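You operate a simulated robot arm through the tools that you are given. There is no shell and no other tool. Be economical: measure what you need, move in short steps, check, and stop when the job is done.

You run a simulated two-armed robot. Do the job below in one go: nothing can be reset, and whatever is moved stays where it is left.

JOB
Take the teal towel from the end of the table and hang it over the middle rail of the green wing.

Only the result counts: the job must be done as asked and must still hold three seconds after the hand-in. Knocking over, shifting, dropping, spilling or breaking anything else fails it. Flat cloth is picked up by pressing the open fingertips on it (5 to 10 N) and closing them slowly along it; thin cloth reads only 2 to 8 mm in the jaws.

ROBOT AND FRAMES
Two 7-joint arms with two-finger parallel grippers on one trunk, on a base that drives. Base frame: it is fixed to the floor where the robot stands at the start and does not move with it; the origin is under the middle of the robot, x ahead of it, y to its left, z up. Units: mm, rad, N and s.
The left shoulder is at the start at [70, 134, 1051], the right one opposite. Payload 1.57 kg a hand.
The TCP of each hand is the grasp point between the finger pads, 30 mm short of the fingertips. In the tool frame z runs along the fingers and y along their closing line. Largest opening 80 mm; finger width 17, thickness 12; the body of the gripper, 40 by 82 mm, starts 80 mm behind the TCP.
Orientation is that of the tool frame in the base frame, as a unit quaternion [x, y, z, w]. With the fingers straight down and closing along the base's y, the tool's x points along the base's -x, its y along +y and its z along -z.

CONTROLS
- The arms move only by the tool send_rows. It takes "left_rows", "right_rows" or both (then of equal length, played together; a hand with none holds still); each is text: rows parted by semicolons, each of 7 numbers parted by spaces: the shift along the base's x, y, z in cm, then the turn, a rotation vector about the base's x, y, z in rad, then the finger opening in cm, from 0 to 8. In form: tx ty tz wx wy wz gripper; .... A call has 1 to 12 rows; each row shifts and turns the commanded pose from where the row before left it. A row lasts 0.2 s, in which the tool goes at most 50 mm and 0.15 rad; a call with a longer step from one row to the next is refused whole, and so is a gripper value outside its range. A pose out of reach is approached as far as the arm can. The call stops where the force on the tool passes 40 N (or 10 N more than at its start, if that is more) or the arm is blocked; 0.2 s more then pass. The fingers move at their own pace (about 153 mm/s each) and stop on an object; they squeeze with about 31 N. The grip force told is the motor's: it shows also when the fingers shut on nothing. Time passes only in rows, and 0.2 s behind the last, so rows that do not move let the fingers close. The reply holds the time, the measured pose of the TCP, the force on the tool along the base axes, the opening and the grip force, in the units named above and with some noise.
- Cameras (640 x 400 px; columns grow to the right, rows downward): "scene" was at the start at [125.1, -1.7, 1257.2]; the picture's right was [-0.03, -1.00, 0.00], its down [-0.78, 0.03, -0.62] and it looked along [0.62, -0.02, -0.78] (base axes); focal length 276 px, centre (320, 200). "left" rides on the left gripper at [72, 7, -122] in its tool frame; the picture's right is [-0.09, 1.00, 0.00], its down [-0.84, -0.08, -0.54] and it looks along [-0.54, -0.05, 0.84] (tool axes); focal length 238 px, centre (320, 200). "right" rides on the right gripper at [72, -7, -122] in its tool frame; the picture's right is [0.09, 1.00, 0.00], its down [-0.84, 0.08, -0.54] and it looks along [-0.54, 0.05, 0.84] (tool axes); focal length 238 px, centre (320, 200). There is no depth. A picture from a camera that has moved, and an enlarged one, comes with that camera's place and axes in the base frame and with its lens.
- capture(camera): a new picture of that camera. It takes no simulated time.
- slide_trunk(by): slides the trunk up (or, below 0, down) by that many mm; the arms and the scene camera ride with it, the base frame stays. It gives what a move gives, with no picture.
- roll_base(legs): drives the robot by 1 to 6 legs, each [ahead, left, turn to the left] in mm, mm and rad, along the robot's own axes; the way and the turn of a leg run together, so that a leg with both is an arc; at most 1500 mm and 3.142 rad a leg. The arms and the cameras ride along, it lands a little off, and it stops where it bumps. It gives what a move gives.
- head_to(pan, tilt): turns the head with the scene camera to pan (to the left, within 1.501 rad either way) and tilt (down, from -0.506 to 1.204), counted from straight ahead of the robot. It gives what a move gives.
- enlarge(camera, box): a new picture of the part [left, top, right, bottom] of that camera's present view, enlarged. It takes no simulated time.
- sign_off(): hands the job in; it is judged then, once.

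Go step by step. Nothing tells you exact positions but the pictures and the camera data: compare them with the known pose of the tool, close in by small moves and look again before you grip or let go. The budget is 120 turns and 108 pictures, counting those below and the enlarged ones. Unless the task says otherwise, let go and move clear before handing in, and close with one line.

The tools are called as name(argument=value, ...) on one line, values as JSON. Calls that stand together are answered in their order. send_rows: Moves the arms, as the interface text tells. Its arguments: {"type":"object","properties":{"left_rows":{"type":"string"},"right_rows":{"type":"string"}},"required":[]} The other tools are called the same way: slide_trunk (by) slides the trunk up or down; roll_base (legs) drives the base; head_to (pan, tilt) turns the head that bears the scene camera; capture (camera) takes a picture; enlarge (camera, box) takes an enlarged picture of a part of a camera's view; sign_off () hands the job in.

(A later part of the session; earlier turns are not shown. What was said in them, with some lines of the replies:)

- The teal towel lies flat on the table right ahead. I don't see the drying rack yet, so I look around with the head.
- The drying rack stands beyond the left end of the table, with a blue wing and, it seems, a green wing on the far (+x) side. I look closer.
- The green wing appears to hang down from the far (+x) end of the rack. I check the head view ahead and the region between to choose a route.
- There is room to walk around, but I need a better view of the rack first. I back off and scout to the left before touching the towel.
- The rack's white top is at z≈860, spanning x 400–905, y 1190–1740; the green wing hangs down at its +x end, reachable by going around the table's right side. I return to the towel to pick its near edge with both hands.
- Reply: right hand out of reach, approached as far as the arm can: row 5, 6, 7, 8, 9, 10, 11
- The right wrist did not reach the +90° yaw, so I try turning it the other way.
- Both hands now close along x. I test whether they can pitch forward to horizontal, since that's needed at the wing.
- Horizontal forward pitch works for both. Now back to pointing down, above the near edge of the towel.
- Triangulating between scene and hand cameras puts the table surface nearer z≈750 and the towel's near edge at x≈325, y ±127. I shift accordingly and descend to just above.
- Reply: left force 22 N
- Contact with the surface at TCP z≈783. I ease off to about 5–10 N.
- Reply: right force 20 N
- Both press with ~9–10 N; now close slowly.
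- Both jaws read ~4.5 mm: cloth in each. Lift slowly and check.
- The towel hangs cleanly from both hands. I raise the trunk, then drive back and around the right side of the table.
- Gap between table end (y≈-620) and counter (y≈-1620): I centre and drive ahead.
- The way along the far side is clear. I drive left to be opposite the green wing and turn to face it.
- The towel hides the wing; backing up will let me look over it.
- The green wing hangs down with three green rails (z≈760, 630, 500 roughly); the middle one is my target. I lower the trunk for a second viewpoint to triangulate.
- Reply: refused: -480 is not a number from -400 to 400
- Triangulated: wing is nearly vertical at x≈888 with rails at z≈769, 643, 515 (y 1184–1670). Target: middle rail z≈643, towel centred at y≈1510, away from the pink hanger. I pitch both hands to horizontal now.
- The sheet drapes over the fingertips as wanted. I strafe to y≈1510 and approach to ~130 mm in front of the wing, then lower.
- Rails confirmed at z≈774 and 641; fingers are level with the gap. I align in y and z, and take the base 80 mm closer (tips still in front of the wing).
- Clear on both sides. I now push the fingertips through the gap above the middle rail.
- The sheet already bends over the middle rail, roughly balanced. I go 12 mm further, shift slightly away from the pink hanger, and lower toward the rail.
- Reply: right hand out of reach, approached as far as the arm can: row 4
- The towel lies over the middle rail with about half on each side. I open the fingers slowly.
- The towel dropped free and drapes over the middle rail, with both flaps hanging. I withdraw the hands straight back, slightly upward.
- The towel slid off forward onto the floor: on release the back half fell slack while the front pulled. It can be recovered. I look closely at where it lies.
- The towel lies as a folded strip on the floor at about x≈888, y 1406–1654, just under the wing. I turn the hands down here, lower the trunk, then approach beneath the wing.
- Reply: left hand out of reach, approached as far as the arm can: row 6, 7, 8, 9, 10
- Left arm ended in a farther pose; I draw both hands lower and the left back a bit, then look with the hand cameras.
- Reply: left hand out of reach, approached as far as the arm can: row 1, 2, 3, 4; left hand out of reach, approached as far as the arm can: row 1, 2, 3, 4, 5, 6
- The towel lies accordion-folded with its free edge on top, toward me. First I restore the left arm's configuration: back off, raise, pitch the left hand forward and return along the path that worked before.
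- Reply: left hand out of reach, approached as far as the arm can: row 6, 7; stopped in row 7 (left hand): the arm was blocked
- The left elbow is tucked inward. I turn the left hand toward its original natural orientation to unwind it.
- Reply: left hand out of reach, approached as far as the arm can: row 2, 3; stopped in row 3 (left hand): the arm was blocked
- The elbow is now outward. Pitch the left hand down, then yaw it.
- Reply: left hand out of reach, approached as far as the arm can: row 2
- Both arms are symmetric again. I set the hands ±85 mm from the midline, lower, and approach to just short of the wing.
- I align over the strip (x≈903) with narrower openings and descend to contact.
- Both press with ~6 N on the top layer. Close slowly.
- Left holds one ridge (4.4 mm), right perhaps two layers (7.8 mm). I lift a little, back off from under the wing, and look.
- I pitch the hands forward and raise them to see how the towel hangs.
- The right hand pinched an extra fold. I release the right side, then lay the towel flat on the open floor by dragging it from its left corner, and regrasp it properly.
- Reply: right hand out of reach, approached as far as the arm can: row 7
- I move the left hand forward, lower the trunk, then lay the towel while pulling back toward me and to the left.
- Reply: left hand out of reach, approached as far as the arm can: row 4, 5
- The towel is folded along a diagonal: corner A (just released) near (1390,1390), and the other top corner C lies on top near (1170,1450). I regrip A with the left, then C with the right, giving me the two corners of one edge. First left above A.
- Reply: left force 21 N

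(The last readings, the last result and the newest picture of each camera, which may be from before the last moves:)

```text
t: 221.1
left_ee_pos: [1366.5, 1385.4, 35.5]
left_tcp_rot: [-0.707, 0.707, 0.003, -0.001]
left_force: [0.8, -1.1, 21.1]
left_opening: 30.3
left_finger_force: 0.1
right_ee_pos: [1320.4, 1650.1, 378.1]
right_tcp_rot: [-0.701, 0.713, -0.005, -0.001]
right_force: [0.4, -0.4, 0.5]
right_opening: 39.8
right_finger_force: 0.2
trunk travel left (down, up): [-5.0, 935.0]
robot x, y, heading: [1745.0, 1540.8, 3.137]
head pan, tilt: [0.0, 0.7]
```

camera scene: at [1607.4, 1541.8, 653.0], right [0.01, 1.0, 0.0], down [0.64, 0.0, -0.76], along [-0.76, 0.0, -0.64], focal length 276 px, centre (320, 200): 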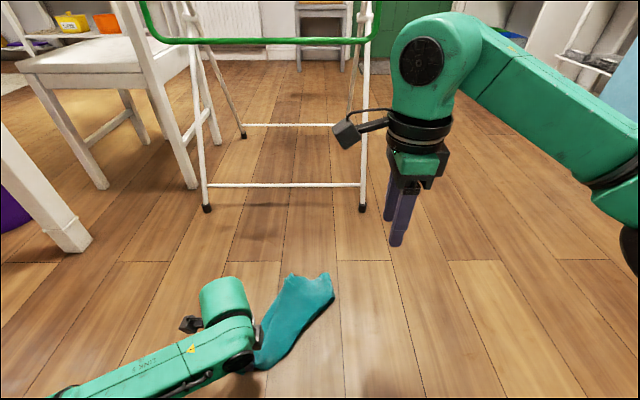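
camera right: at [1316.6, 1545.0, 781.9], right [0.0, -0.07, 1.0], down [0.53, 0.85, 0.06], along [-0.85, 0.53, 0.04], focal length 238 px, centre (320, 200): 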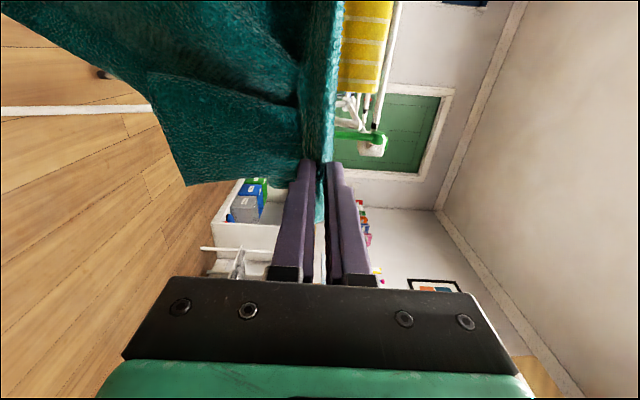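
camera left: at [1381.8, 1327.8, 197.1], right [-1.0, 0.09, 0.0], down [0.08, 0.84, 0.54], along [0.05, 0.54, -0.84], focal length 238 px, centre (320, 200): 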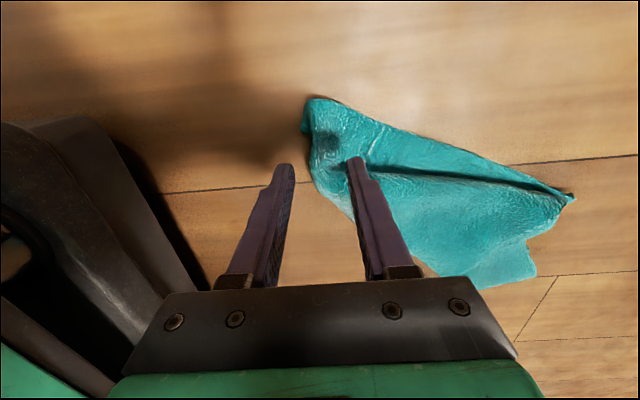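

Solid contact (single layer on floor). Ease to ~8 N and close.

send_rows(left_rows="0 0 0.27 0 0 0 3; 0 0 0 0 0 0 3; 0 0 0 0 0 0 2.6; 0 0 0 0 0 0 2.2; 0 0 0 0 0 0 1.8; 0 0 0 0 0 0 1.4; 0 0 0 0 0 0 1; 0 0 0 0 0 0 0.6; 0 0 0 0 0 0 0.3; 0 0 0 0 0 0 0; 0 0 0 0 0 0 0")

send_rows(right_rows="-2.5 -3.5 -3 0 0 0 3.5; -2.5 -3.5 -3 0 0 0 3.5; -2.5 -3.5 -3 0 0 0 3.5; -2.5 -3.5 -3 0 0 0 3.5; -1.2 -3 -3 0 0 0 3.5; 0 0 -3 0 0 0 3.5; 0 0 -3 0 0 0 3.5; 0 0 -3 0 0 0 3.5; 0 0 -3 0 0 0 3.5; 0 0 -2 0 0 0 3.5; 0 0 0 0 0 0 3.5")

capture(camera="right")

```text
t: 223.5
left_ee_pos: [1367.3, 1385.2, 35.9]
left_tcp_rot: [0.707, -0.707, 0.0, -0.001]
left_force: [2.9, 0.5, 4.0]
left_opening: 0.0
left_finger_force: 21.2
right_ee_pos: [1319.9, 1649.0, 377.1]
right_tcp_rot: [-0.701, 0.713, -0.006, -0.001]
right_force: [0.3, 0.5, 1.0]
right_opening: 39.9
right_finger_force: 0.2
trunk travel left (down, up): [-5.0, 935.0]
robot x, y, heading: [1742.5, 1539.6, 3.139]
head pan, tilt: [0.0, 0.7]
```

```text
refused: row 1 steps farther than a row can; nothing moved
```

```text
24 pictures are left
camera right: at [1325.3, 1579.5, 498.5], right [-1.0, -0.07, 0.0], down [-0.07, 0.84, 0.53], along [-0.04, 0.53, -0.85], focal length 238 px, centre (320, 200)
```

right: 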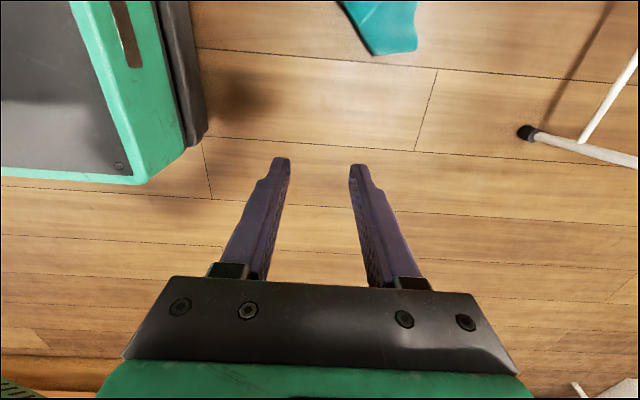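

The left closed on nothing. I look at the left camera.

send_rows(left_rows="0 0 1.5 0 0 0 0; 0 0 1.5 0 0 0 3.5; 0 0 0 0 0 0 3.5")

capture(camera="left")

```text
t: 224.3
left_ee_pos: [1367.6, 1385.6, 65.8]
left_tcp_rot: [0.707, -0.707, -0.001, 0.0]
left_force: [0.4, -0.7, -0.1]
left_opening: 35.1
left_finger_force: 0.0
right_ee_pos: [1320.0, 1649.4, 377.1]
right_tcp_rot: [-0.701, 0.713, -0.005, 0.0]
right_force: [-1.3, 0.1, 1.0]
right_opening: 39.9
right_finger_force: 0.1
trunk travel left (down, up): [-5.0, 935.0]
robot x, y, heading: [1748.9, 1542.6, 3.138]
head pan, tilt: [0.0, 0.7]
```

```text
23 pictures are left
camera left: at [1361.2, 1315.7, 188.0], right [-1.0, 0.09, 0.0], down [0.08, 0.84, 0.54], along [0.05, 0.54, -0.84], focal length 238 px, centre (320, 200)
```

left: 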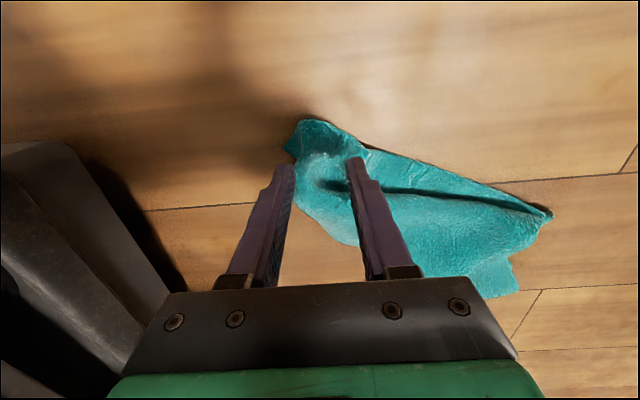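

The near finger was off the cloth edge. I shift 15 mm further in and retry.

send_rows(left_rows="-1.7 0.4 -1 0 0 0 3; 0 0 -1 0 0 0 3; 0 0 -0.5 0 0 0 3; 0 0 -0.3 0 0 0 3; 0 0 -0.15 0 0 0 3; 0 0 0 0 0 0 3")

```text
t: 225.7
left_ee_pos: [1349.4, 1388.4, 38.2]
left_tcp_rot: [-0.707, 0.707, 0.001, 0.0]
left_force: [1.6, -1.4, 1.3]
left_opening: 30.3
left_finger_force: 0.1
right_ee_pos: [1320.1, 1650.3, 377.3]
right_tcp_rot: [-0.701, 0.713, -0.005, -0.001]
right_force: [-0.6, 0.1, -0.1]
right_opening: 40.0
right_finger_force: 0.1
trunk travel left (down, up): [-5.0, 935.0]
robot x, y, heading: [1746.8, 1540.6, 3.138]
head pan, tilt: [0.0, 0.7]
```

send_rows(left_rows="0 0 -0.2 0 0 0 3; 0 0 -0.15 0 0 0 3; 0 0 0 0 0 0 3")

```text
t: 226.5
left_ee_pos: [1348.8, 1389.3, 33.8]
left_tcp_rot: [-0.707, 0.707, 0.003, -0.001]
left_force: [-2.8, -0.2, 11.8]
left_opening: 27.3
left_finger_force: 0.0
right_ee_pos: [1320.1, 1649.5, 378.4]
right_tcp_rot: [-0.701, 0.713, -0.005, -0.002]
right_force: [0.3, -1.2, 1.3]
right_opening: 39.9
right_finger_force: 0.0
trunk travel left (down, up): [-5.0, 935.0]
robot x, y, heading: [1742.7, 1540.5, 3.135]
head pan, tilt: [0.0, 0.7]
```

send_rows(left_rows="0 0 0 0 0 0 2.6; 0 0 0 0 0 0 2.2; 0 0 0 0 0 0 1.8; 0 0 0 0 0 0 1.4; 0 0 0 0 0 0 1; 0 0 0 0 0 0 0.6; 0 0 0 0 0 0 0.3; 0 0 0 0 0 0 0; 0 0 0 0 0 0 0", right_rows="-1.5 -2 -3 0 0 0 3; -1.5 -2 -3 0 0 0 3; -1.5 -2 -3 0 0 0 3; -1.5 -2 -3 0 0 0 3; -1.5 -2 -3 0 0 0 3; -1.5 -2 -3 0 0 0 3; -1.5 -2 -3 0 0 0 3; -1.5 -2 -3 0 0 0 3; 0 0 0 0 0 0 3")

capture(camera="right")

```text
t: 228.5
left_ee_pos: [1348.0, 1389.4, 34.1]
left_tcp_rot: [0.707, -0.707, -0.002, 0.002]
left_force: [-5.7, -2.6, 15.0]
left_opening: 5.6
left_finger_force: 25.8
right_ee_pos: [1206.6, 1490.2, 138.5]
right_tcp_rot: [-0.701, 0.713, -0.005, -0.003]
right_force: [-0.8, 0.0, 0.0]
right_opening: 29.9
right_finger_force: 0.1
right hand out of reach, approached as far as the arm can: row 8
trunk travel left (down, up): [-5.0, 935.0]
robot x, y, heading: [1743.2, 1539.6, 3.141]
head pan, tilt: [0.0, 0.7]
```

```text
22 pictures are left
camera right: at [1212.5, 1420.0, 260.0], right [-1.0, -0.08, 0.0], down [-0.07, 0.84, 0.53], along [-0.04, 0.53, -0.85], focal length 238 px, centre (320, 200)
```

right: 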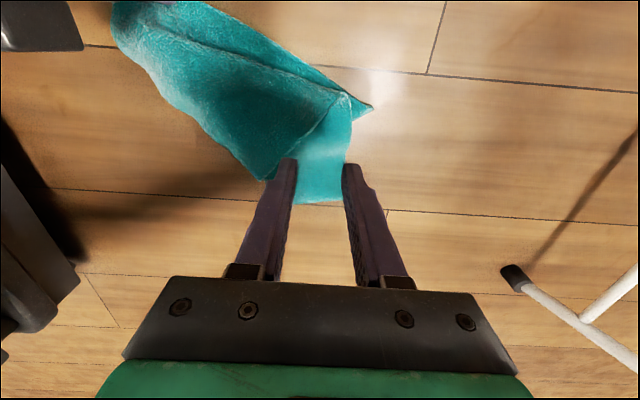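

Left holds corner A (5.6 mm). Corner C of the top layer is at about (1185,1451); I place the right fingers just inside it, at (1228,1468), and press lightly.

send_rows(right_rows="1 -1 -2 0 0 0 3; 1 -1.2 -2 0 0 0 3; 0 0 -2 0 0 0 3; 0 0 -1 0 0 0 3; 0 0 -0.8 0 0 0 3; 0 0 -0.5 0 0 0 3; 0 0 0 0 0 0 3")

capture(camera="right")

```text
t: 230.1
left_ee_pos: [1350.1, 1388.5, 33.3]
left_tcp_rot: [0.708, -0.707, -0.002, 0.0]
left_force: [-8.0, -4.0, 16.3]
left_opening: 5.6
left_finger_force: 26.1
right_ee_pos: [1234.3, 1468.9, 81.2]
right_tcp_rot: [-0.701, 0.713, -0.006, -0.002]
right_force: [-0.5, -0.7, 0.2]
right_opening: 29.9
right_finger_force: 0.1
right hand out of reach, approached as far as the arm can: row 3, 4, 5
trunk travel left (down, up): [-5.0, 935.0]
robot x, y, heading: [1743.8, 1540.9, 3.138]
head pan, tilt: [0.0, 0.7]
```

```text
21 pictures are left
camera right: at [1239.1, 1398.9, 202.5], right [-1.0, -0.07, 0.0], down [-0.06, 0.84, 0.53], along [-0.04, 0.53, -0.85], focal length 238 px, centre (320, 200)
```

right: 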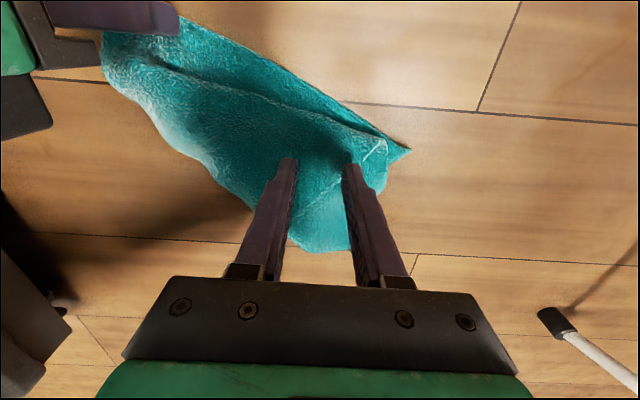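

send_rows(right_rows="0.3 0.5 -1 0 0 0 3; 0 0.3 -1 0 0 0 3; 0 0 -1 0 0 0 3; 0 0 -0.5 0 0 0 3; 0 0 0 0 0 0 3")

```text
t: 231.3
left_ee_pos: [1348.0, 1389.3, 33.9]
left_tcp_rot: [0.708, -0.706, -0.002, 0.001]
left_force: [-7.4, -4.5, 15.8]
left_opening: 5.6
left_finger_force: 25.6
right_ee_pos: [1237.6, 1478.9, 46.4]
right_tcp_rot: [-0.701, 0.713, -0.005, -0.002]
right_force: [-0.7, 0.4, 1.6]
right_opening: 30.0
right_finger_force: 0.1
trunk travel left (down, up): [-5.0, 935.0]
robot x, y, heading: [1743.6, 1537.8, 3.137]
head pan, tilt: [0.0, 0.7]
```

send_rows(right_rows="0 0 -0.3 0 0 0 3; 0 0 -0.2 0 0 0 3; 0 0 0 0 0 0 3")

```text
t: 232.1
left_ee_pos: [1349.3, 1390.2, 34.0]
left_tcp_rot: [0.707, -0.707, -0.002, 0.0]
left_force: [-7.0, -4.4, 15.5]
left_opening: 5.7
left_finger_force: 25.9
right_ee_pos: [1240.8, 1479.0, 44.5]
right_tcp_rot: [-0.701, 0.713, -0.005, -0.003]
right_force: [-0.6, -1.7, 3.8]
right_opening: 29.8
right_finger_force: 0.1
right hand out of reach, approached as far as the arm can: row 2
trunk travel left (down, up): [-5.0, 935.0]
robot x, y, heading: [1745.3, 1540.8, 3.139]
head pan, tilt: [0.0, 0.7]
```

Light contact (4 N). Close the right slowly.

send_rows(right_rows="0 0 0 0 0 0 2.6; 0 0 0 0 0 0 2.2; 0 0 0 0 0 0 1.8; 0 0 0 0 0 0 1.4; 0 0 0 0 0 0 1; 0 0 0 0 0 0 0.6; 0 0 0 0 0 0 0.3; 0 0 0 0 0 0 0; 0 0 0 0 0 0 0")

capture(camera="right")

```text
t: 234.1
left_ee_pos: [1349.5, 1388.4, 33.9]
left_tcp_rot: [-0.707, 0.707, 0.002, 0.0]
left_force: [-5.6, -4.1, 15.5]
left_opening: 5.5
left_finger_force: 25.5
right_ee_pos: [1240.0, 1479.6, 43.2]
right_tcp_rot: [-0.701, 0.713, -0.005, -0.001]
right_force: [0.4, -0.1, 0.7]
right_opening: 4.1
right_finger_force: 24.9
trunk travel left (down, up): [-5.0, 935.0]
robot x, y, heading: [1743.0, 1538.8, 3.132]
head pan, tilt: [0.0, 0.7]
```

```text
20 pictures are left
camera right: at [1246.2, 1409.2, 163.7], right [-1.0, -0.07, 0.0], down [-0.06, 0.84, 0.53], along [-0.04, 0.53, -0.85], focal length 238 px, centre (320, 200)
```

right: 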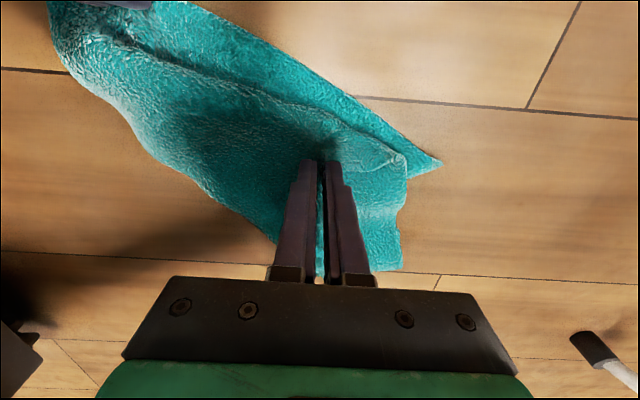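

The right has a single layer near C (4.1 mm). I lift both hands, bringing the right level with the left ~145 mm apart, then raise and look.

send_rows(left_rows="0 0 2 0 0 0 0; 0 0 2.5 0 0 0 0; 0 0 2.5 0 0 0 0; 0 0 2.5 0 0 0 0; 0 0 2.5 0 0 0 0; 0 0 2.5 0 0 0 0; 0 0 2.5 0 0 0 0; 0 0 2.5 0 0 0 0", right_rows="1 0.5 2 0 0 0 0; 1.4 0.7 2.5 0 0 0 0; 1.4 0.7 2.5 0 0 0 0; 1.4 0.7 2.5 0 0 0 0; 1.4 0.7 2.5 0 0 0 0; 1.4 0.7 2.5 0 0 0 0; 1.4 0.7 2.3 0 0 0 0; 1.4 0.8 1.8 0 0 0 0")

slide_trunk(by=400)

capture(camera="scene")

```text
t: 235.9
left_ee_pos: [1351.2, 1391.3, 227.6]
left_tcp_rot: [0.707, -0.707, -0.001, -0.001]
left_force: [-0.5, -0.2, -0.1]
left_opening: 3.4
left_finger_force: 24.8
right_ee_pos: [1348.0, 1534.3, 226.7]
right_tcp_rot: [-0.701, 0.713, -0.005, -0.002]
right_force: [0.1, -0.4, -0.2]
right_opening: 4.2
right_finger_force: 24.8
trunk travel left (down, up): [-5.0, 935.0]
robot x, y, heading: [1740.1, 1543.0, 3.137]
head pan, tilt: [0.0, 0.7]
```

```text
t: 239.7
left_ee_pos: [1349.0, 1391.5, 628.4]
left_tcp_rot: [-0.707, 0.707, 0.001, 0.001]
left_force: [-0.2, 0.4, -0.5]
left_opening: 3.3
left_finger_force: 24.3
right_ee_pos: [1347.1, 1533.9, 627.6]
right_tcp_rot: [-0.701, 0.713, -0.006, -0.002]
right_force: [0.3, -1.3, 0.0]
right_opening: 4.2
right_finger_force: 24.2
trunk travel left (down, up): [-405.0, 535.0]
robot x, y, heading: [1743.9, 1540.1, 3.135]
head pan, tilt: [0.0, 0.7]
```

```text
19 pictures are left
camera scene: at [1607.2, 1541.7, 1052.9], right [0.01, 1.0, 0.0], down [0.64, 0.0, -0.76], along [-0.76, 0.0, -0.64], focal length 276 px, centre (320, 200)
```

scene: 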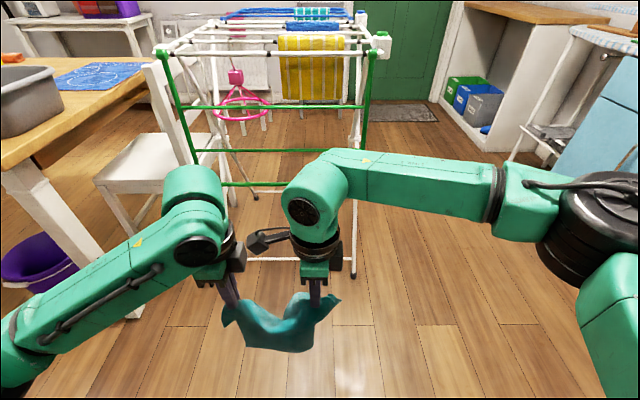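

Both hold; the top edge between them sags, so I spread the hands gently while watching the tension.

send_rows(left_rows="0 -1.2 2 0 0 0 0; 0 -1.2 2 0 0 0 0; 0 0 2 0 0 0 0; 0 0 2 0 0 0 0", right_rows="0 1 2 0 0 0 0; 0 1 2 0 0 0 0; 0 0 2 0 0 0 0; 0 0 2 0 0 0 0")

enlarge(camera="scene", box=[170, 200, 370, 380])

```text
t: 240.7
left_ee_pos: [1350.7, 1367.4, 707.9]
left_tcp_rot: [-0.707, 0.707, 0.001, -0.001]
left_force: [0.1, 2.7, -0.5]
left_opening: 3.5
left_finger_force: 25.0
right_ee_pos: [1347.3, 1554.2, 707.5]
right_tcp_rot: [-0.701, 0.713, -0.005, -0.001]
right_force: [0.3, -2.2, -0.6]
right_opening: 3.9
right_finger_force: 24.7
trunk travel left (down, up): [-405.0, 535.0]
robot x, y, heading: [1745.1, 1538.1, 3.137]
head pan, tilt: [0.0, 0.7]
```

```text
2.22 times, centred on (270, 290) of scene
camera zoom: at [1607.6, 1541.8, 1053.0], right [0.01, 1.0, 0.0], down [0.64, 0.0, -0.77], along [-0.77, 0.0, -0.64], focal length 614 px, centre (431, 0)
```

zoom: 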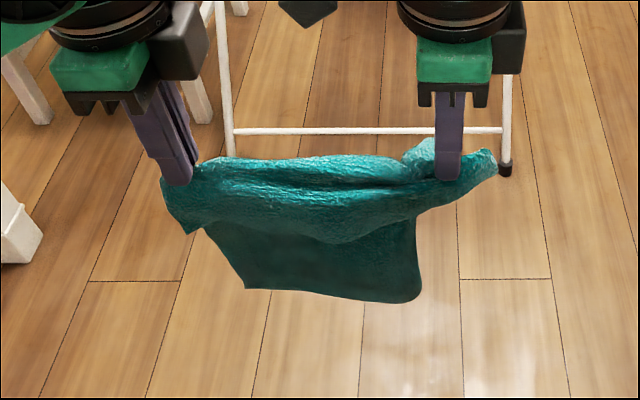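

The towel now hangs nearly rectangular, taut at 187 mm. I re-centre both hands on the robot's midline, raise, and pitch forward.

send_rows(left_rows="0 1.8 1.5 0 0 0 0; 0 1.8 1.5 0 0 0 0; 0 1.8 1.5 0 0 0 0; 0 1.8 1.5 0 0 0 0", right_rows="0 1.8 1.5 0 0 0 0; 0 1.8 1.5 0 0 0 0; 0 1.8 1.5 0 0 0 0; 0 1.8 1.5 0 0 0 0")

send_rows(left_rows="-1.2 0 0.5 0 0.143 0 0; -1.2 0 0.5 0 0.143 0 0; -1.2 0 0.5 0 0.143 0 0; -1.2 0 0.5 0 0.143 0 0; -1.2 0 0.5 0 0.143 0 0; -1.2 0 0.5 0 0.143 0 0; -1.2 0 0 0 0.143 0 0; -1.2 0 0 0 0.143 0 0; -1.2 0 0 0 0.143 0 0; -1.2 0 0 0 0.143 0 0; -1.2 0 0 0 0.141 0 0", right_rows="-1.2 0 0.5 0 0.143 0 0; -1.2 0 0.5 0 0.143 0 0; -1.2 0 0.5 0 0.143 0 0; -1.2 0 0.5 0 0.143 0 0; -1.2 0 0.5 0 0.143 0 0; -1.2 0 0.5 0 0.143 0 0; -1.2 0 0 0 0.143 0 0; -1.2 0 0 0 0.143 0 0; -1.2 0 0 0 0.143 0 0; -1.2 0 0 0 0.143 0 0; -1.2 0 0 0 0.141 0 0")

capture(camera="scene")

```text
t: 241.7
left_ee_pos: [1349.3, 1437.6, 767.8]
left_tcp_rot: [0.708, -0.706, -0.002, 0.0]
left_force: [0.2, 2.7, -0.5]
left_opening: 3.7
left_finger_force: 24.0
right_ee_pos: [1347.8, 1626.8, 766.2]
right_tcp_rot: [-0.701, 0.713, -0.006, -0.002]
right_force: [-0.8, -3.3, 0.3]
right_opening: 4.0
right_finger_force: 24.9
trunk travel left (down, up): [-405.0, 535.0]
robot x, y, heading: [1740.8, 1540.5, 3.132]
head pan, tilt: [0.0, 0.7]
```

```text
t: 244.1
left_ee_pos: [1217.8, 1436.1, 798.5]
left_tcp_rot: [-0.5, 0.5, 0.502, -0.499]
left_force: [1.0, 0.3, 0.2]
left_opening: 3.1
left_finger_force: 24.6
right_ee_pos: [1216.8, 1622.8, 799.0]
right_tcp_rot: [0.499, -0.502, -0.491, 0.508]
right_force: [-0.6, 0.2, -0.1]
right_opening: 3.9
right_finger_force: 24.4
trunk travel left (down, up): [-405.0, 535.0]
robot x, y, heading: [1744.5, 1540.7, 3.133]
head pan, tilt: [0.0, 0.7]
```

```text
17 pictures are left
camera scene: at [1607.4, 1539.1, 1053.0], right [0.0, 1.0, 0.0], down [0.64, 0.0, -0.77], along [-0.77, 0.01, -0.64], focal length 276 px, centre (320, 200)
```

scene: 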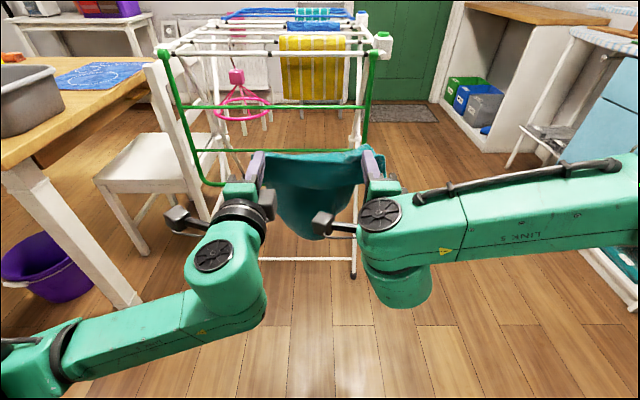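

Now approach: shift 20 mm left, drive 245 mm ahead, lower to the gap height.

roll_base(legs=[[0, 20, 0], [240, 0, 0]])

slide_trunk(by=-95)

capture(camera="scene")

capture(camera="left")

```text
t: 246.3
left_ee_pos: [982.5, 1418.2, 797.8]
left_tcp_rot: [0.501, -0.5, -0.499, 0.5]
left_force: [0.4, 1.1, -0.7]
left_opening: 3.1
left_finger_force: 24.5
right_ee_pos: [978.7, 1605.3, 796.9]
right_tcp_rot: [0.501, -0.503, -0.491, 0.505]
right_force: [-0.4, -0.7, 0.7]
right_opening: 3.7
right_finger_force: 24.4
trunk travel left (down, up): [-405.0, 535.0]
robot x, y, heading: [1509.9, 1524.0, 3.143]
head pan, tilt: [0.0, 0.7]
```

```text
t: 247.6
left_ee_pos: [983.8, 1419.3, 703.6]
left_tcp_rot: [0.5, -0.5, -0.5, 0.5]
left_force: [-0.1, 0.7, -0.1]
left_opening: 3.1
left_finger_force: 24.3
right_ee_pos: [979.8, 1604.3, 701.5]
right_tcp_rot: [0.5, -0.503, -0.491, 0.506]
right_force: [-0.2, -1.2, -0.8]
right_opening: 3.8
right_finger_force: 24.4
trunk travel left (down, up): [-310.0, 630.0]
robot x, y, heading: [1505.0, 1521.5, 3.14]
head pan, tilt: [0.0, 0.7]
```

```text
16 pictures are left
camera scene: at [1371.7, 1521.7, 958.0], right [0.0, 1.0, 0.0], down [0.64, 0.0, -0.76], along [-0.76, 0.0, -0.64], focal length 276 px, centre (320, 200)
```

scene: 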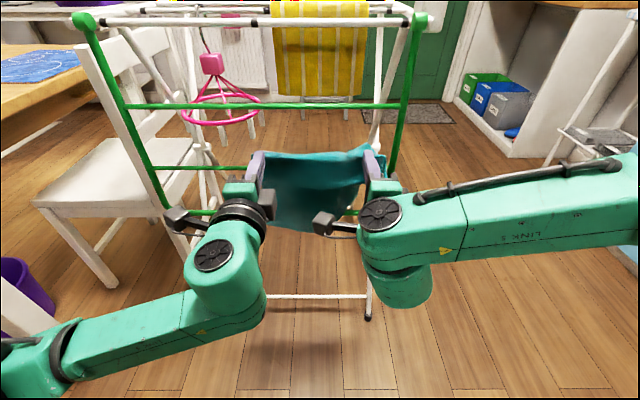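

```text
15 pictures are left
camera left: at [1105.3, 1347.4, 709.8], right [0.0, 0.09, 1.0], down [0.54, 0.84, -0.08], along [-0.84, 0.54, -0.05], focal length 238 px, centre (320, 200)
```

left: 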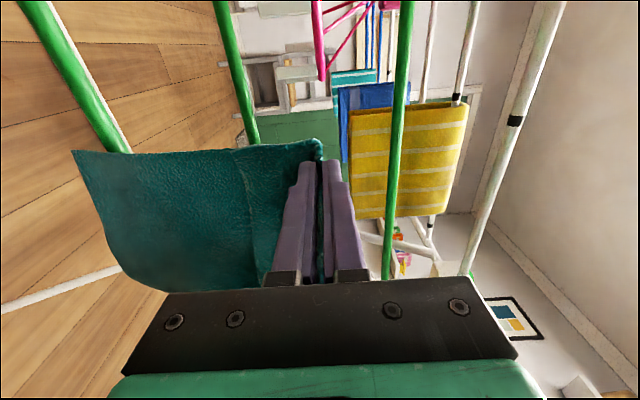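

Aligned. Insert through the gap above the middle rail.

send_rows(left_rows="-1.4 0 0 0 0 0 0; -1.4 0 0 0 0 0 0; -1.4 0 0 0 0 0 0; -1.4 0 0 0 0 0 0; -1.4 0 0 0 0 0 0; -1.4 0 0 0 0 0 0; -1.4 0 0 0 0 0 0; -1.4 0 0 0 0 0 0; -1.4 0 0 0 0 0 0; -1.5 0 0 0 0 0 0", right_rows="-1.4 0 0 0 0 0 0; -1.4 0 0 0 0 0 0; -1.4 0 0 0 0 0 0; -1.4 0 0 0 0 0 0; -1.4 0 0 0 0 0 0; -1.4 0 0 0 0 0 0; -1.4 0 0 0 0 0 0; -1.4 0 0 0 0 0 0; -1.4 0 0 0 0 0 0; -1.1 0 0 0 0 0 0")

enlarge(camera="scene", box=[160, 80, 440, 260])

capture(camera="left")

```text
t: 249.8
left_ee_pos: [841.5, 1419.2, 702.4]
left_tcp_rot: [0.5, -0.499, -0.5, 0.5]
left_force: [1.0, 1.5, 0.1]
left_opening: 3.2
left_finger_force: 24.5
right_ee_pos: [842.7, 1605.0, 701.6]
right_tcp_rot: [0.501, -0.503, -0.491, 0.505]
right_force: [-0.5, -0.7, -0.5]
right_opening: 3.7
right_finger_force: 24.7
trunk travel left (down, up): [-310.0, 630.0]
robot x, y, heading: [1508.1, 1526.4, 3.141]
head pan, tilt: [0.0, 0.7]
```

```text
2.22 times, centred on (300, 170) of scene
camera zoom: at [1371.2, 1521.7, 957.9], right [0.0, 1.0, 0.0], down [0.64, 0.0, -0.76], along [-0.76, 0.0, -0.64], focal length 614 px, centre (364, 267)
```

zoom: 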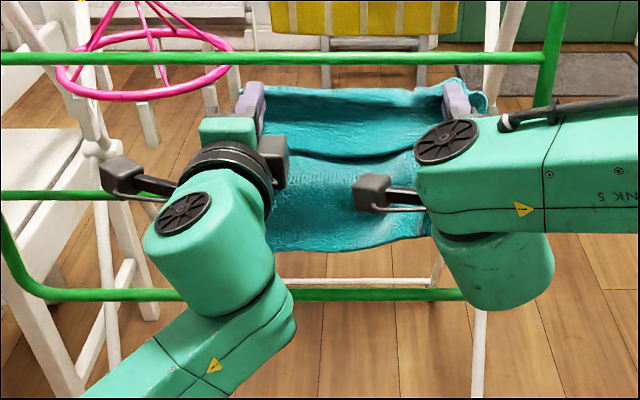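

```text
13 pictures are left
camera left: at [963.8, 1347.9, 709.6], right [0.0, 0.09, 1.0], down [0.54, 0.84, -0.08], along [-0.84, 0.54, -0.05], focal length 238 px, centre (320, 200)
```

left: 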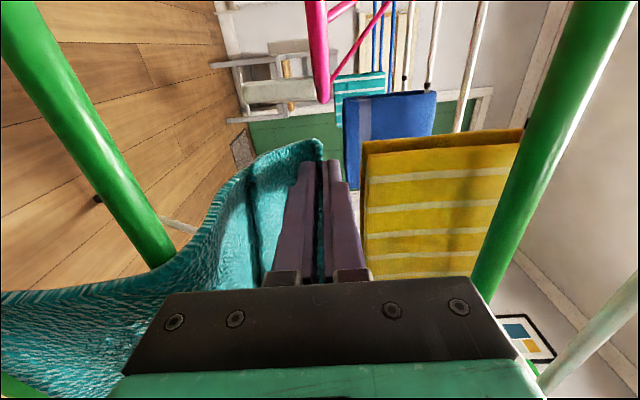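

The front portion is a bit short (~65 mm), so I draw back 45 mm, then lower toward the rail.

send_rows(left_rows="1.5 0 0 0 0 0 0; 1.5 0 0 0 0 0 0; 1.5 0 0 0 0 0 0; 0 0 -1 0 0 0 0; 0 0 -1 0 0 0 0; 0 0 -0.5 0 0 0 0; 0 0 0 0 0 0 0", right_rows="1.5 0 0 0 0 0 0; 1.5 0 0 0 0 0 0; 1.5 0 0 0 0 0 0; 0 0 -1 0 0 0 0; 0 0 -1 0 0 0 0; 0 0 -0.5 0 0 0 0; 0 0 0 0 0 0 0")

enlarge(camera="scene", box=[160, 80, 440, 260])

```text
t: 251.3
left_ee_pos: [888.2, 1417.8, 676.9]
left_tcp_rot: [0.501, -0.499, -0.499, 0.501]
left_force: [-0.9, 0.7, -0.4]
left_opening: 3.1
left_finger_force: 24.8
right_ee_pos: [888.1, 1605.4, 676.3]
right_tcp_rot: [0.5, -0.504, -0.491, 0.505]
right_force: [-1.0, 0.3, -0.5]
right_opening: 3.7
right_finger_force: 24.7
trunk travel left (down, up): [-310.0, 630.0]
robot x, y, heading: [1504.6, 1517.4, 3.142]
head pan, tilt: [0.0, 0.7]
```

```text
2.22 times, centred on (300, 170) of scene
camera zoom: at [1371.5, 1521.7, 958.0], right [0.0, 1.0, 0.0], down [0.64, 0.0, -0.76], along [-0.76, 0.0, -0.64], focal length 614 px, centre (364, 267)
```

zoom: 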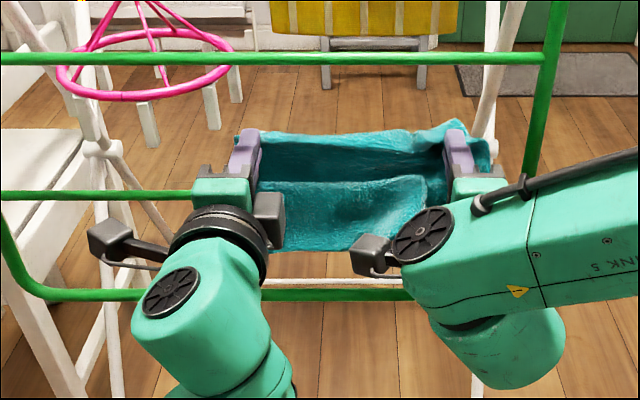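

Friction held the front in place while slack formed behind. I withdraw fully and re-insert more shallowly so the front gets its share.

send_rows(left_rows="0 0 1.3 0 0 0 0; 0 0 1.3 0 0 0 0; 2 0 0 0 0 0 0; 2 0 0 0 0 0 0; 2 0 0 0 0 0 0; 2 0 0 0 0 0 0; 1 0 0 0 0 0 0; 0 0 0 0 0 0 0; 0 0 0 0 0 0 0; 0 0 0 0 0 0 0", right_rows="0 0 1.3 0 0 0 0; 0 0 1.3 0 0 0 0; 2 0 0 0 0 0 0; 2 0 0 0 0 0 0; 2 0 0 0 0 0 0; 2 0 0 0 0 0 0; 1 0 0 0 0 0 0; 0 0 0 0 0 0 0; 0 0 0 0 0 0 0; 0 0 0 0 0 0 0")

send_rows(left_rows="0 0 -0.7 0 0 0 0; 0 0 -0.7 0 0 0 0; -1.5 0 0 0 0 0 0; -1.5 0 0 0 0 0 0; -1.5 0 0 0 0 0 0; -1.5 0 0 0 0 0 0; -1.5 0 0 0 0 0 0; -1.5 0 0 0 0 0 0; -1.3 0 0 0 0 0 0; 0 0 0 0 0 0 0", right_rows="0 0 -0.7 0 0 0 0; 0 0 -0.7 0 0 0 0; -1.5 0 0 0 0 0 0; -1.5 0 0 0 0 0 0; -1.5 0 0 0 0 0 0; -1.5 0 0 0 0 0 0; -1.5 0 0 0 0 0 0; -1.5 0 0 0 0 0 0; -1.3 0 0 0 0 0 0; 0 0 0 0 0 0 0")

enlarge(camera="scene", box=[160, 80, 440, 260])

```text
t: 253.6
left_ee_pos: [976.5, 1418.7, 705.4]
left_tcp_rot: [0.5, -0.5, -0.5, 0.501]
left_force: [0.1, 1.2, 0.1]
left_opening: 3.0
left_finger_force: 24.3
right_ee_pos: [977.6, 1605.8, 702.9]
right_tcp_rot: [0.501, -0.503, -0.491, 0.505]
right_force: [0.1, -0.4, -0.8]
right_opening: 3.5
right_finger_force: 24.3
trunk travel left (down, up): [-310.0, 630.0]
robot x, y, heading: [1506.3, 1522.8, 3.139]
head pan, tilt: [0.0, 0.7]
```

```text
t: 255.8
left_ee_pos: [873.4, 1419.2, 689.5]
left_tcp_rot: [0.501, -0.499, -0.5, 0.5]
left_force: [-0.2, 0.8, 0.3]
left_opening: 3.4
left_finger_force: 23.9
right_ee_pos: [875.0, 1603.8, 688.3]
right_tcp_rot: [0.501, -0.503, -0.49, 0.506]
right_force: [-0.2, -0.2, -0.7]
right_opening: 3.7
right_finger_force: 24.7
trunk travel left (down, up): [-310.0, 630.0]
robot x, y, heading: [1508.9, 1518.3, 3.144]
head pan, tilt: [0.0, 0.7]
```

```text
2.22 times, centred on (300, 170) of scene
camera zoom: at [1371.5, 1521.7, 958.0], right [0.0, 1.0, 0.0], down [0.64, 0.0, -0.76], along [-0.76, 0.0, -0.64], focal length 614 px, centre (364, 267)
```

zoom: 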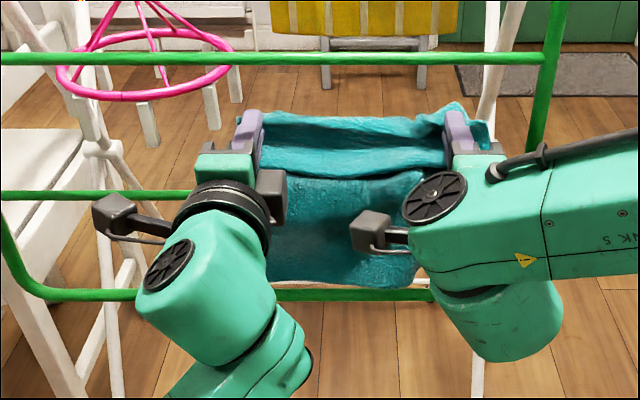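

Front now reaches just above the bottom rail (~115 mm), back ~180 mm. Lower until the fingers press the cloth on the rail.

send_rows(left_rows="0 0 -0.8 0 0 0 0; 0 0 -0.6 0 0 0 0; 0 0 -0.3 0 0 0 0; 0 0 0 0 0 0 0", right_rows="0 0 -0.8 0 0 0 0; 0 0 -0.6 0 0 0 0; 0 0 -0.3 0 0 0 0; 0 0 0 0 0 0 0")

```text
t: 256.8
left_ee_pos: [873.1, 1418.2, 673.4]
left_tcp_rot: [0.501, -0.499, -0.499, 0.501]
left_force: [-0.5, 1.1, 0.2]
left_opening: 3.0
left_finger_force: 24.0
right_ee_pos: [874.9, 1605.2, 672.2]
right_tcp_rot: [0.5, -0.503, -0.491, 0.506]
right_force: [0.8, -1.2, 0.6]
right_opening: 3.7
right_finger_force: 24.7
trunk travel left (down, up): [-310.0, 630.0]
robot x, y, heading: [1509.5, 1520.4, 3.141]
head pan, tilt: [0.0, 0.7]
```

send_rows(left_rows="0 0 -0.3 0 0 0 0; 0 0 -0.3 0 0 0 0; 0 0 0 0 0 0 0", right_rows="0 0 -0.3 0 0 0 0; 0 0 -0.2 0 0 0 0; 0 0 0 0 0 0 0")

```text
t: 257.6
left_ee_pos: [875.9, 1418.0, 670.4]
left_tcp_rot: [-0.499, 0.498, 0.502, -0.501]
left_force: [0.2, 0.7, 8.0]
left_opening: 2.9
left_finger_force: 24.1
right_ee_pos: [874.7, 1603.8, 670.4]
right_tcp_rot: [0.498, -0.501, -0.492, 0.509]
right_force: [-1.1, -1.8, 9.7]
right_opening: 3.4
right_finger_force: 24.2
trunk travel left (down, up): [-310.0, 630.0]
robot x, y, heading: [1504.4, 1521.3, 3.14]
head pan, tilt: [0.0, 0.7]
```

Contact ~9 N on both. I open gradually while raising to keep the cloth clamped between lower fingers and rail.

send_rows(left_rows="0 0 0.13 0 0 0 0.6; 0 0 0.15 0 0 0 0.9; 0 0 0.15 0 0 0 1.2; 0 0 0.15 0 0 0 1.5; 0 0 0 0 0 0 1.5; 0 0 0 0 0 0 1.5", right_rows="0 0 0.13 0 0 0 0.6; 0 0 0.15 0 0 0 0.9; 0 0 0.15 0 0 0 1.2; 0 0 0.15 0 0 0 1.5; 0 0 0 0 0 0 1.5; 0 0 0 0 0 0 1.5")

capture(camera="left")

enlarge(camera="scene", box=[160, 80, 440, 260])

```text
t: 258.9
left_ee_pos: [874.9, 1417.5, 673.7]
left_tcp_rot: [0.5, -0.5, -0.5, 0.501]
left_force: [0.3, 1.6, 5.8]
left_opening: 9.6
left_finger_force: 0.1
right_ee_pos: [874.9, 1605.7, 675.5]
right_tcp_rot: [0.5, -0.503, -0.491, 0.505]
right_force: [-1.1, 1.6, 4.2]
right_opening: 10.9
right_finger_force: 0.0
trunk travel left (down, up): [-310.0, 630.0]
robot x, y, heading: [1505.2, 1517.8, 3.142]
head pan, tilt: [0.0, 0.7]
```

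```text
10 pictures are left
camera left: at [996.8, 1347.6, 680.1], right [0.0, 0.09, 1.0], down [0.54, 0.84, -0.08], along [-0.84, 0.54, -0.05], focal length 238 px, centre (320, 200)
```

left: 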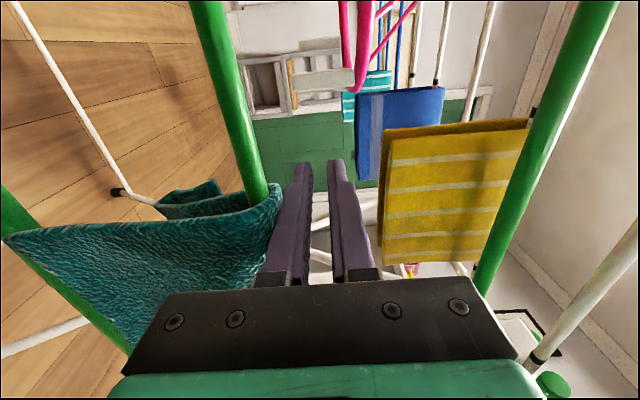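

```text
2.22 times, centred on (300, 170) of scene
camera zoom: at [1373.1, 1521.9, 958.2], right [0.0, 1.0, 0.0], down [0.64, 0.0, -0.77], along [-0.77, 0.0, -0.64], focal length 614 px, centre (364, 267)
```

zoom: 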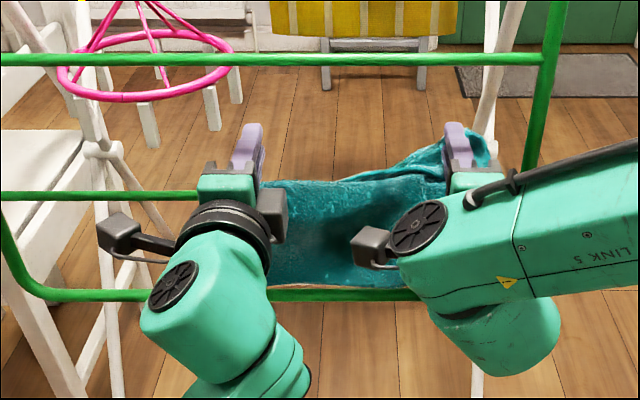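

Left side hangs properly behind the rail; the right corner is still draped on the right fingers. I keep the left clamp and open the right further.

send_rows(right_rows="0 0 0.2 0 0 0 1.8; 0 0 0.2 0 0 0 2.2; 0 0 0.2 0 0 0 2.6; 0 0 0.1 0 0 0 3; 0 0 0 0 0 0 3; 0 0 0 0 0 0 3")

capture(camera="right")

```text
t: 260.4
left_ee_pos: [875.1, 1417.1, 674.2]
left_tcp_rot: [0.5, -0.499, -0.5, 0.501]
left_force: [0.3, 0.2, 6.1]
left_opening: 9.9
left_finger_force: 0.1
right_ee_pos: [876.0, 1604.5, 679.9]
right_tcp_rot: [0.499, -0.502, -0.492, 0.507]
right_force: [-0.8, 0.5, 6.9]
right_opening: 24.4
right_finger_force: 0.1
trunk travel left (down, up): [-310.0, 630.0]
robot x, y, heading: [1508.4, 1523.4, 3.139]
head pan, tilt: [0.0, 0.7]
```

```text
8 pictures are left
camera right: at [999.1, 1534.8, 674.5], right [0.0, -0.07, 1.0], down [0.53, 0.84, 0.06], along [-0.85, 0.53, 0.04], focal length 238 px, centre (320, 200)
```

right: 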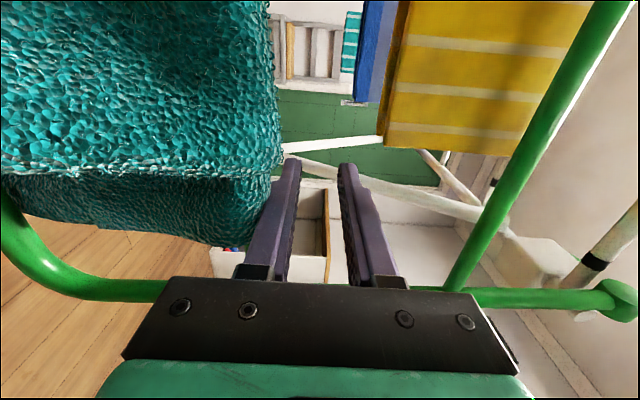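

Both sides hang over the rail. I lift the fingers straight up off the cloth, wait, and check before withdrawing.

send_rows(left_rows="0 0 0.3 0 0 0 1; 0 0 0.4 0 0 0 1; 0 0 0.5 0 0 0 1; 0 0 0.6 0 0 0 1; 0 0 0 0 0 0 1; 0 0 0 0 0 0 1; 0 0 0 0 0 0 1", right_rows="0 0 0.3 0 0 0 2.4; 0 0 0.4 0 0 0 2.4; 0 0 0.5 0 0 0 2.4; 0 0 0.4 0 0 0 2.4; 0 0 0 0 0 0 2.4; 0 0 0 0 0 0 2.4; 0 0 0 0 0 0 2.4")

enlarge(camera="scene", box=[160, 80, 440, 260])

```text
t: 261.9
left_ee_pos: [876.1, 1417.2, 691.1]
left_tcp_rot: [0.5, -0.5, -0.499, 0.501]
left_force: [0.3, 0.1, 0.0]
left_opening: 9.9
left_finger_force: 0.0
right_ee_pos: [874.1, 1605.5, 695.5]
right_tcp_rot: [0.501, -0.503, -0.491, 0.505]
right_force: [-0.8, -0.3, -0.1]
right_opening: 23.9
right_finger_force: 0.1
trunk travel left (down, up): [-310.0, 630.0]
robot x, y, heading: [1504.9, 1522.7, 3.14]
head pan, tilt: [0.0, 0.7]
```

```text
2.22 times, centred on (300, 170) of scene
camera zoom: at [1371.5, 1521.7, 958.0], right [0.0, 1.0, 0.0], down [0.64, 0.0, -0.76], along [-0.76, 0.0, -0.64], focal length 614 px, centre (364, 267)
```

zoom: 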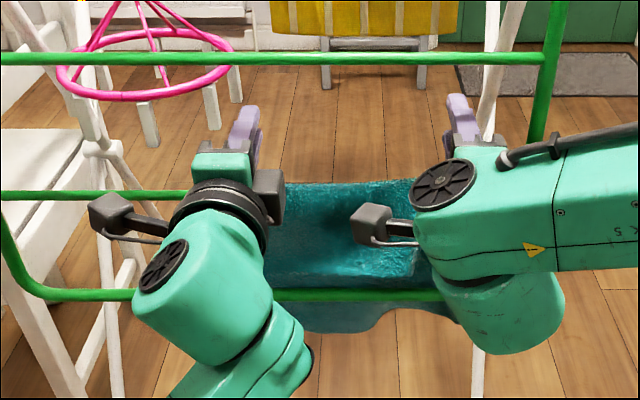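

Front edge hasn't moved; the towel stays. Withdraw straight back.

send_rows(left_rows="1 0 0 0 0 0 1; 1.5 0 0 0 0 0 1; 1.5 0 0 0 0 0 1; 1.5 0 0 0 0 0 1; 1.5 0 0 0 0 0 1; 1.5 0 0 0 0 0 1; 1.5 0 0 0 0 0 1; 1.5 0 0 0 0 0 1; 1.5 0 0 0 0 0 1", right_rows="1 0 0 0 0 0 2.4; 1.5 0 0 0 0 0 2.4; 1.5 0 0 0 0 0 2.4; 1.5 0 0 0 0 0 2.4; 1.5 0 0 0 0 0 2.4; 1.5 0 0 0 0 0 2.4; 1.5 0 0 0 0 0 2.4; 1.5 0 0 0 0 0 2.4; 1.5 0 0 0 0 0 2.4")

roll_base(legs=[[-450, 0, 0]])

capture(camera="scene")

```text
t: 263.9
left_ee_pos: [1003.2, 1417.7, 691.8]
left_tcp_rot: [-0.5, 0.498, 0.501, -0.5]
left_force: [0.7, -0.5, -0.2]
left_opening: 10.1
left_finger_force: 0.1
right_ee_pos: [1004.2, 1605.1, 696.1]
right_tcp_rot: [0.501, -0.503, -0.491, 0.505]
right_force: [0.8, 0.1, 0.6]
right_opening: 24.2
right_finger_force: 0.1
trunk travel left (down, up): [-310.0, 630.0]
robot x, y, heading: [1507.0, 1519.7, 3.148]
head pan, tilt: [0.0, 0.7]
```

```text
t: 266.6
left_ee_pos: [1450.4, 1415.2, 692.5]
left_tcp_rot: [0.501, -0.499, -0.499, 0.501]
left_force: [0.5, 0.4, -1.0]
left_opening: 10.0
left_finger_force: 0.0
right_ee_pos: [1451.4, 1602.6, 695.2]
right_tcp_rot: [0.501, -0.502, -0.489, 0.507]
right_force: [-0.2, -0.6, 0.3]
right_opening: 24.0
right_finger_force: 0.1
trunk travel left (down, up): [-310.0, 630.0]
robot x, y, heading: [1957.9, 1521.1, -3.139]
head pan, tilt: [0.0, 0.7]
```

```text
6 pictures are left
camera scene: at [1818.2, 1521.2, 958.0], right [0.0, 1.0, 0.0], down [0.64, 0.0, -0.77], along [-0.77, 0.0, -0.64], focal length 276 px, centre (320, 200)
```

scene: 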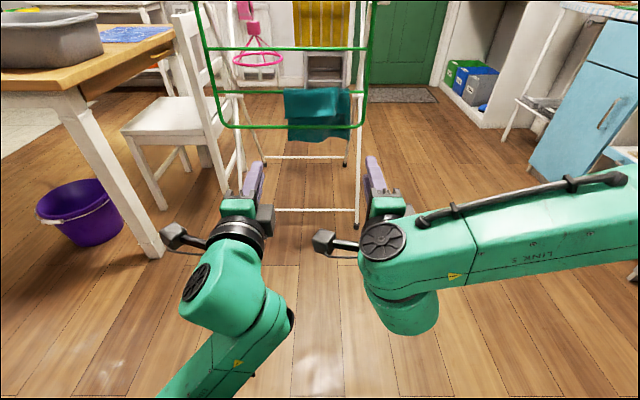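

The towel hangs over the middle rail. I take one close-up after this interval to confirm it isn't creeping.

send_rows(left_rows="0 0 0 0 0 0 1; 0 0 0 0 0 0 1; 0 0 0 0 0 0 1; 0 0 0 0 0 0 1; 0 0 0 0 0 0 1; 0 0 0 0 0 0 1; 0 0 0 0 0 0 1; 0 0 0 0 0 0 1; 0 0 0 0 0 0 1; 0 0 0 0 0 0 1")

enlarge(camera="scene", box=[190, 20, 390, 160])

```text
t: 268.9
left_ee_pos: [1450.1, 1415.4, 691.5]
left_tcp_rot: [0.501, -0.498, -0.499, 0.502]
left_force: [0.5, -0.1, 0.2]
left_opening: 9.5
left_finger_force: 0.1
right_ee_pos: [1450.3, 1602.1, 693.5]
right_tcp_rot: [0.502, -0.502, -0.49, 0.506]
right_force: [0.6, 1.0, 0.1]
right_opening: 24.2
right_finger_force: 0.0
trunk travel left (down, up): [-310.0, 630.0]
robot x, y, heading: [1953.8, 1519.4, -3.136]
head pan, tilt: [0.0, 0.7]
```

```text
2.86 times, centred on (290, 90) of scene
camera zoom: at [1817.9, 1521.2, 958.0], right [0.0, 1.0, 0.0], down [0.64, 0.0, -0.76], along [-0.76, 0.0, -0.64], focal length 789 px, centre (406, 514)
```

zoom: 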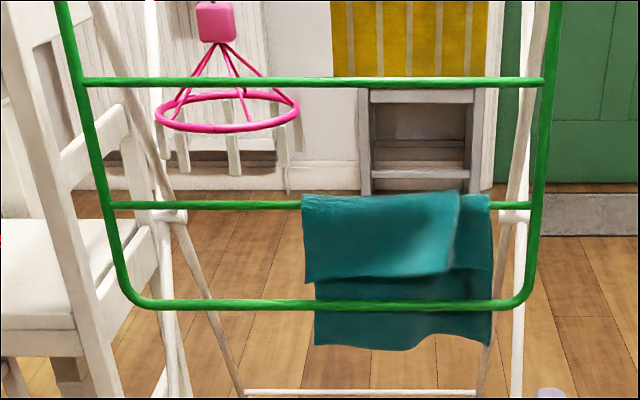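

The towel is hanging over the middle rail, and the front and back flaps aren't moving. Everything else is where it was, so I hand in.

sign_off()

```text
The job is handed in.
```

The teal towel is hanging over the middle rail of the green wing, and both hands are clear of it. On the first try it slid off onto the floor, so I picked it up and hung it again. It now hangs unevenly, with the back longer than the front and one corner folded, but it held still for several seconds before I handed in.
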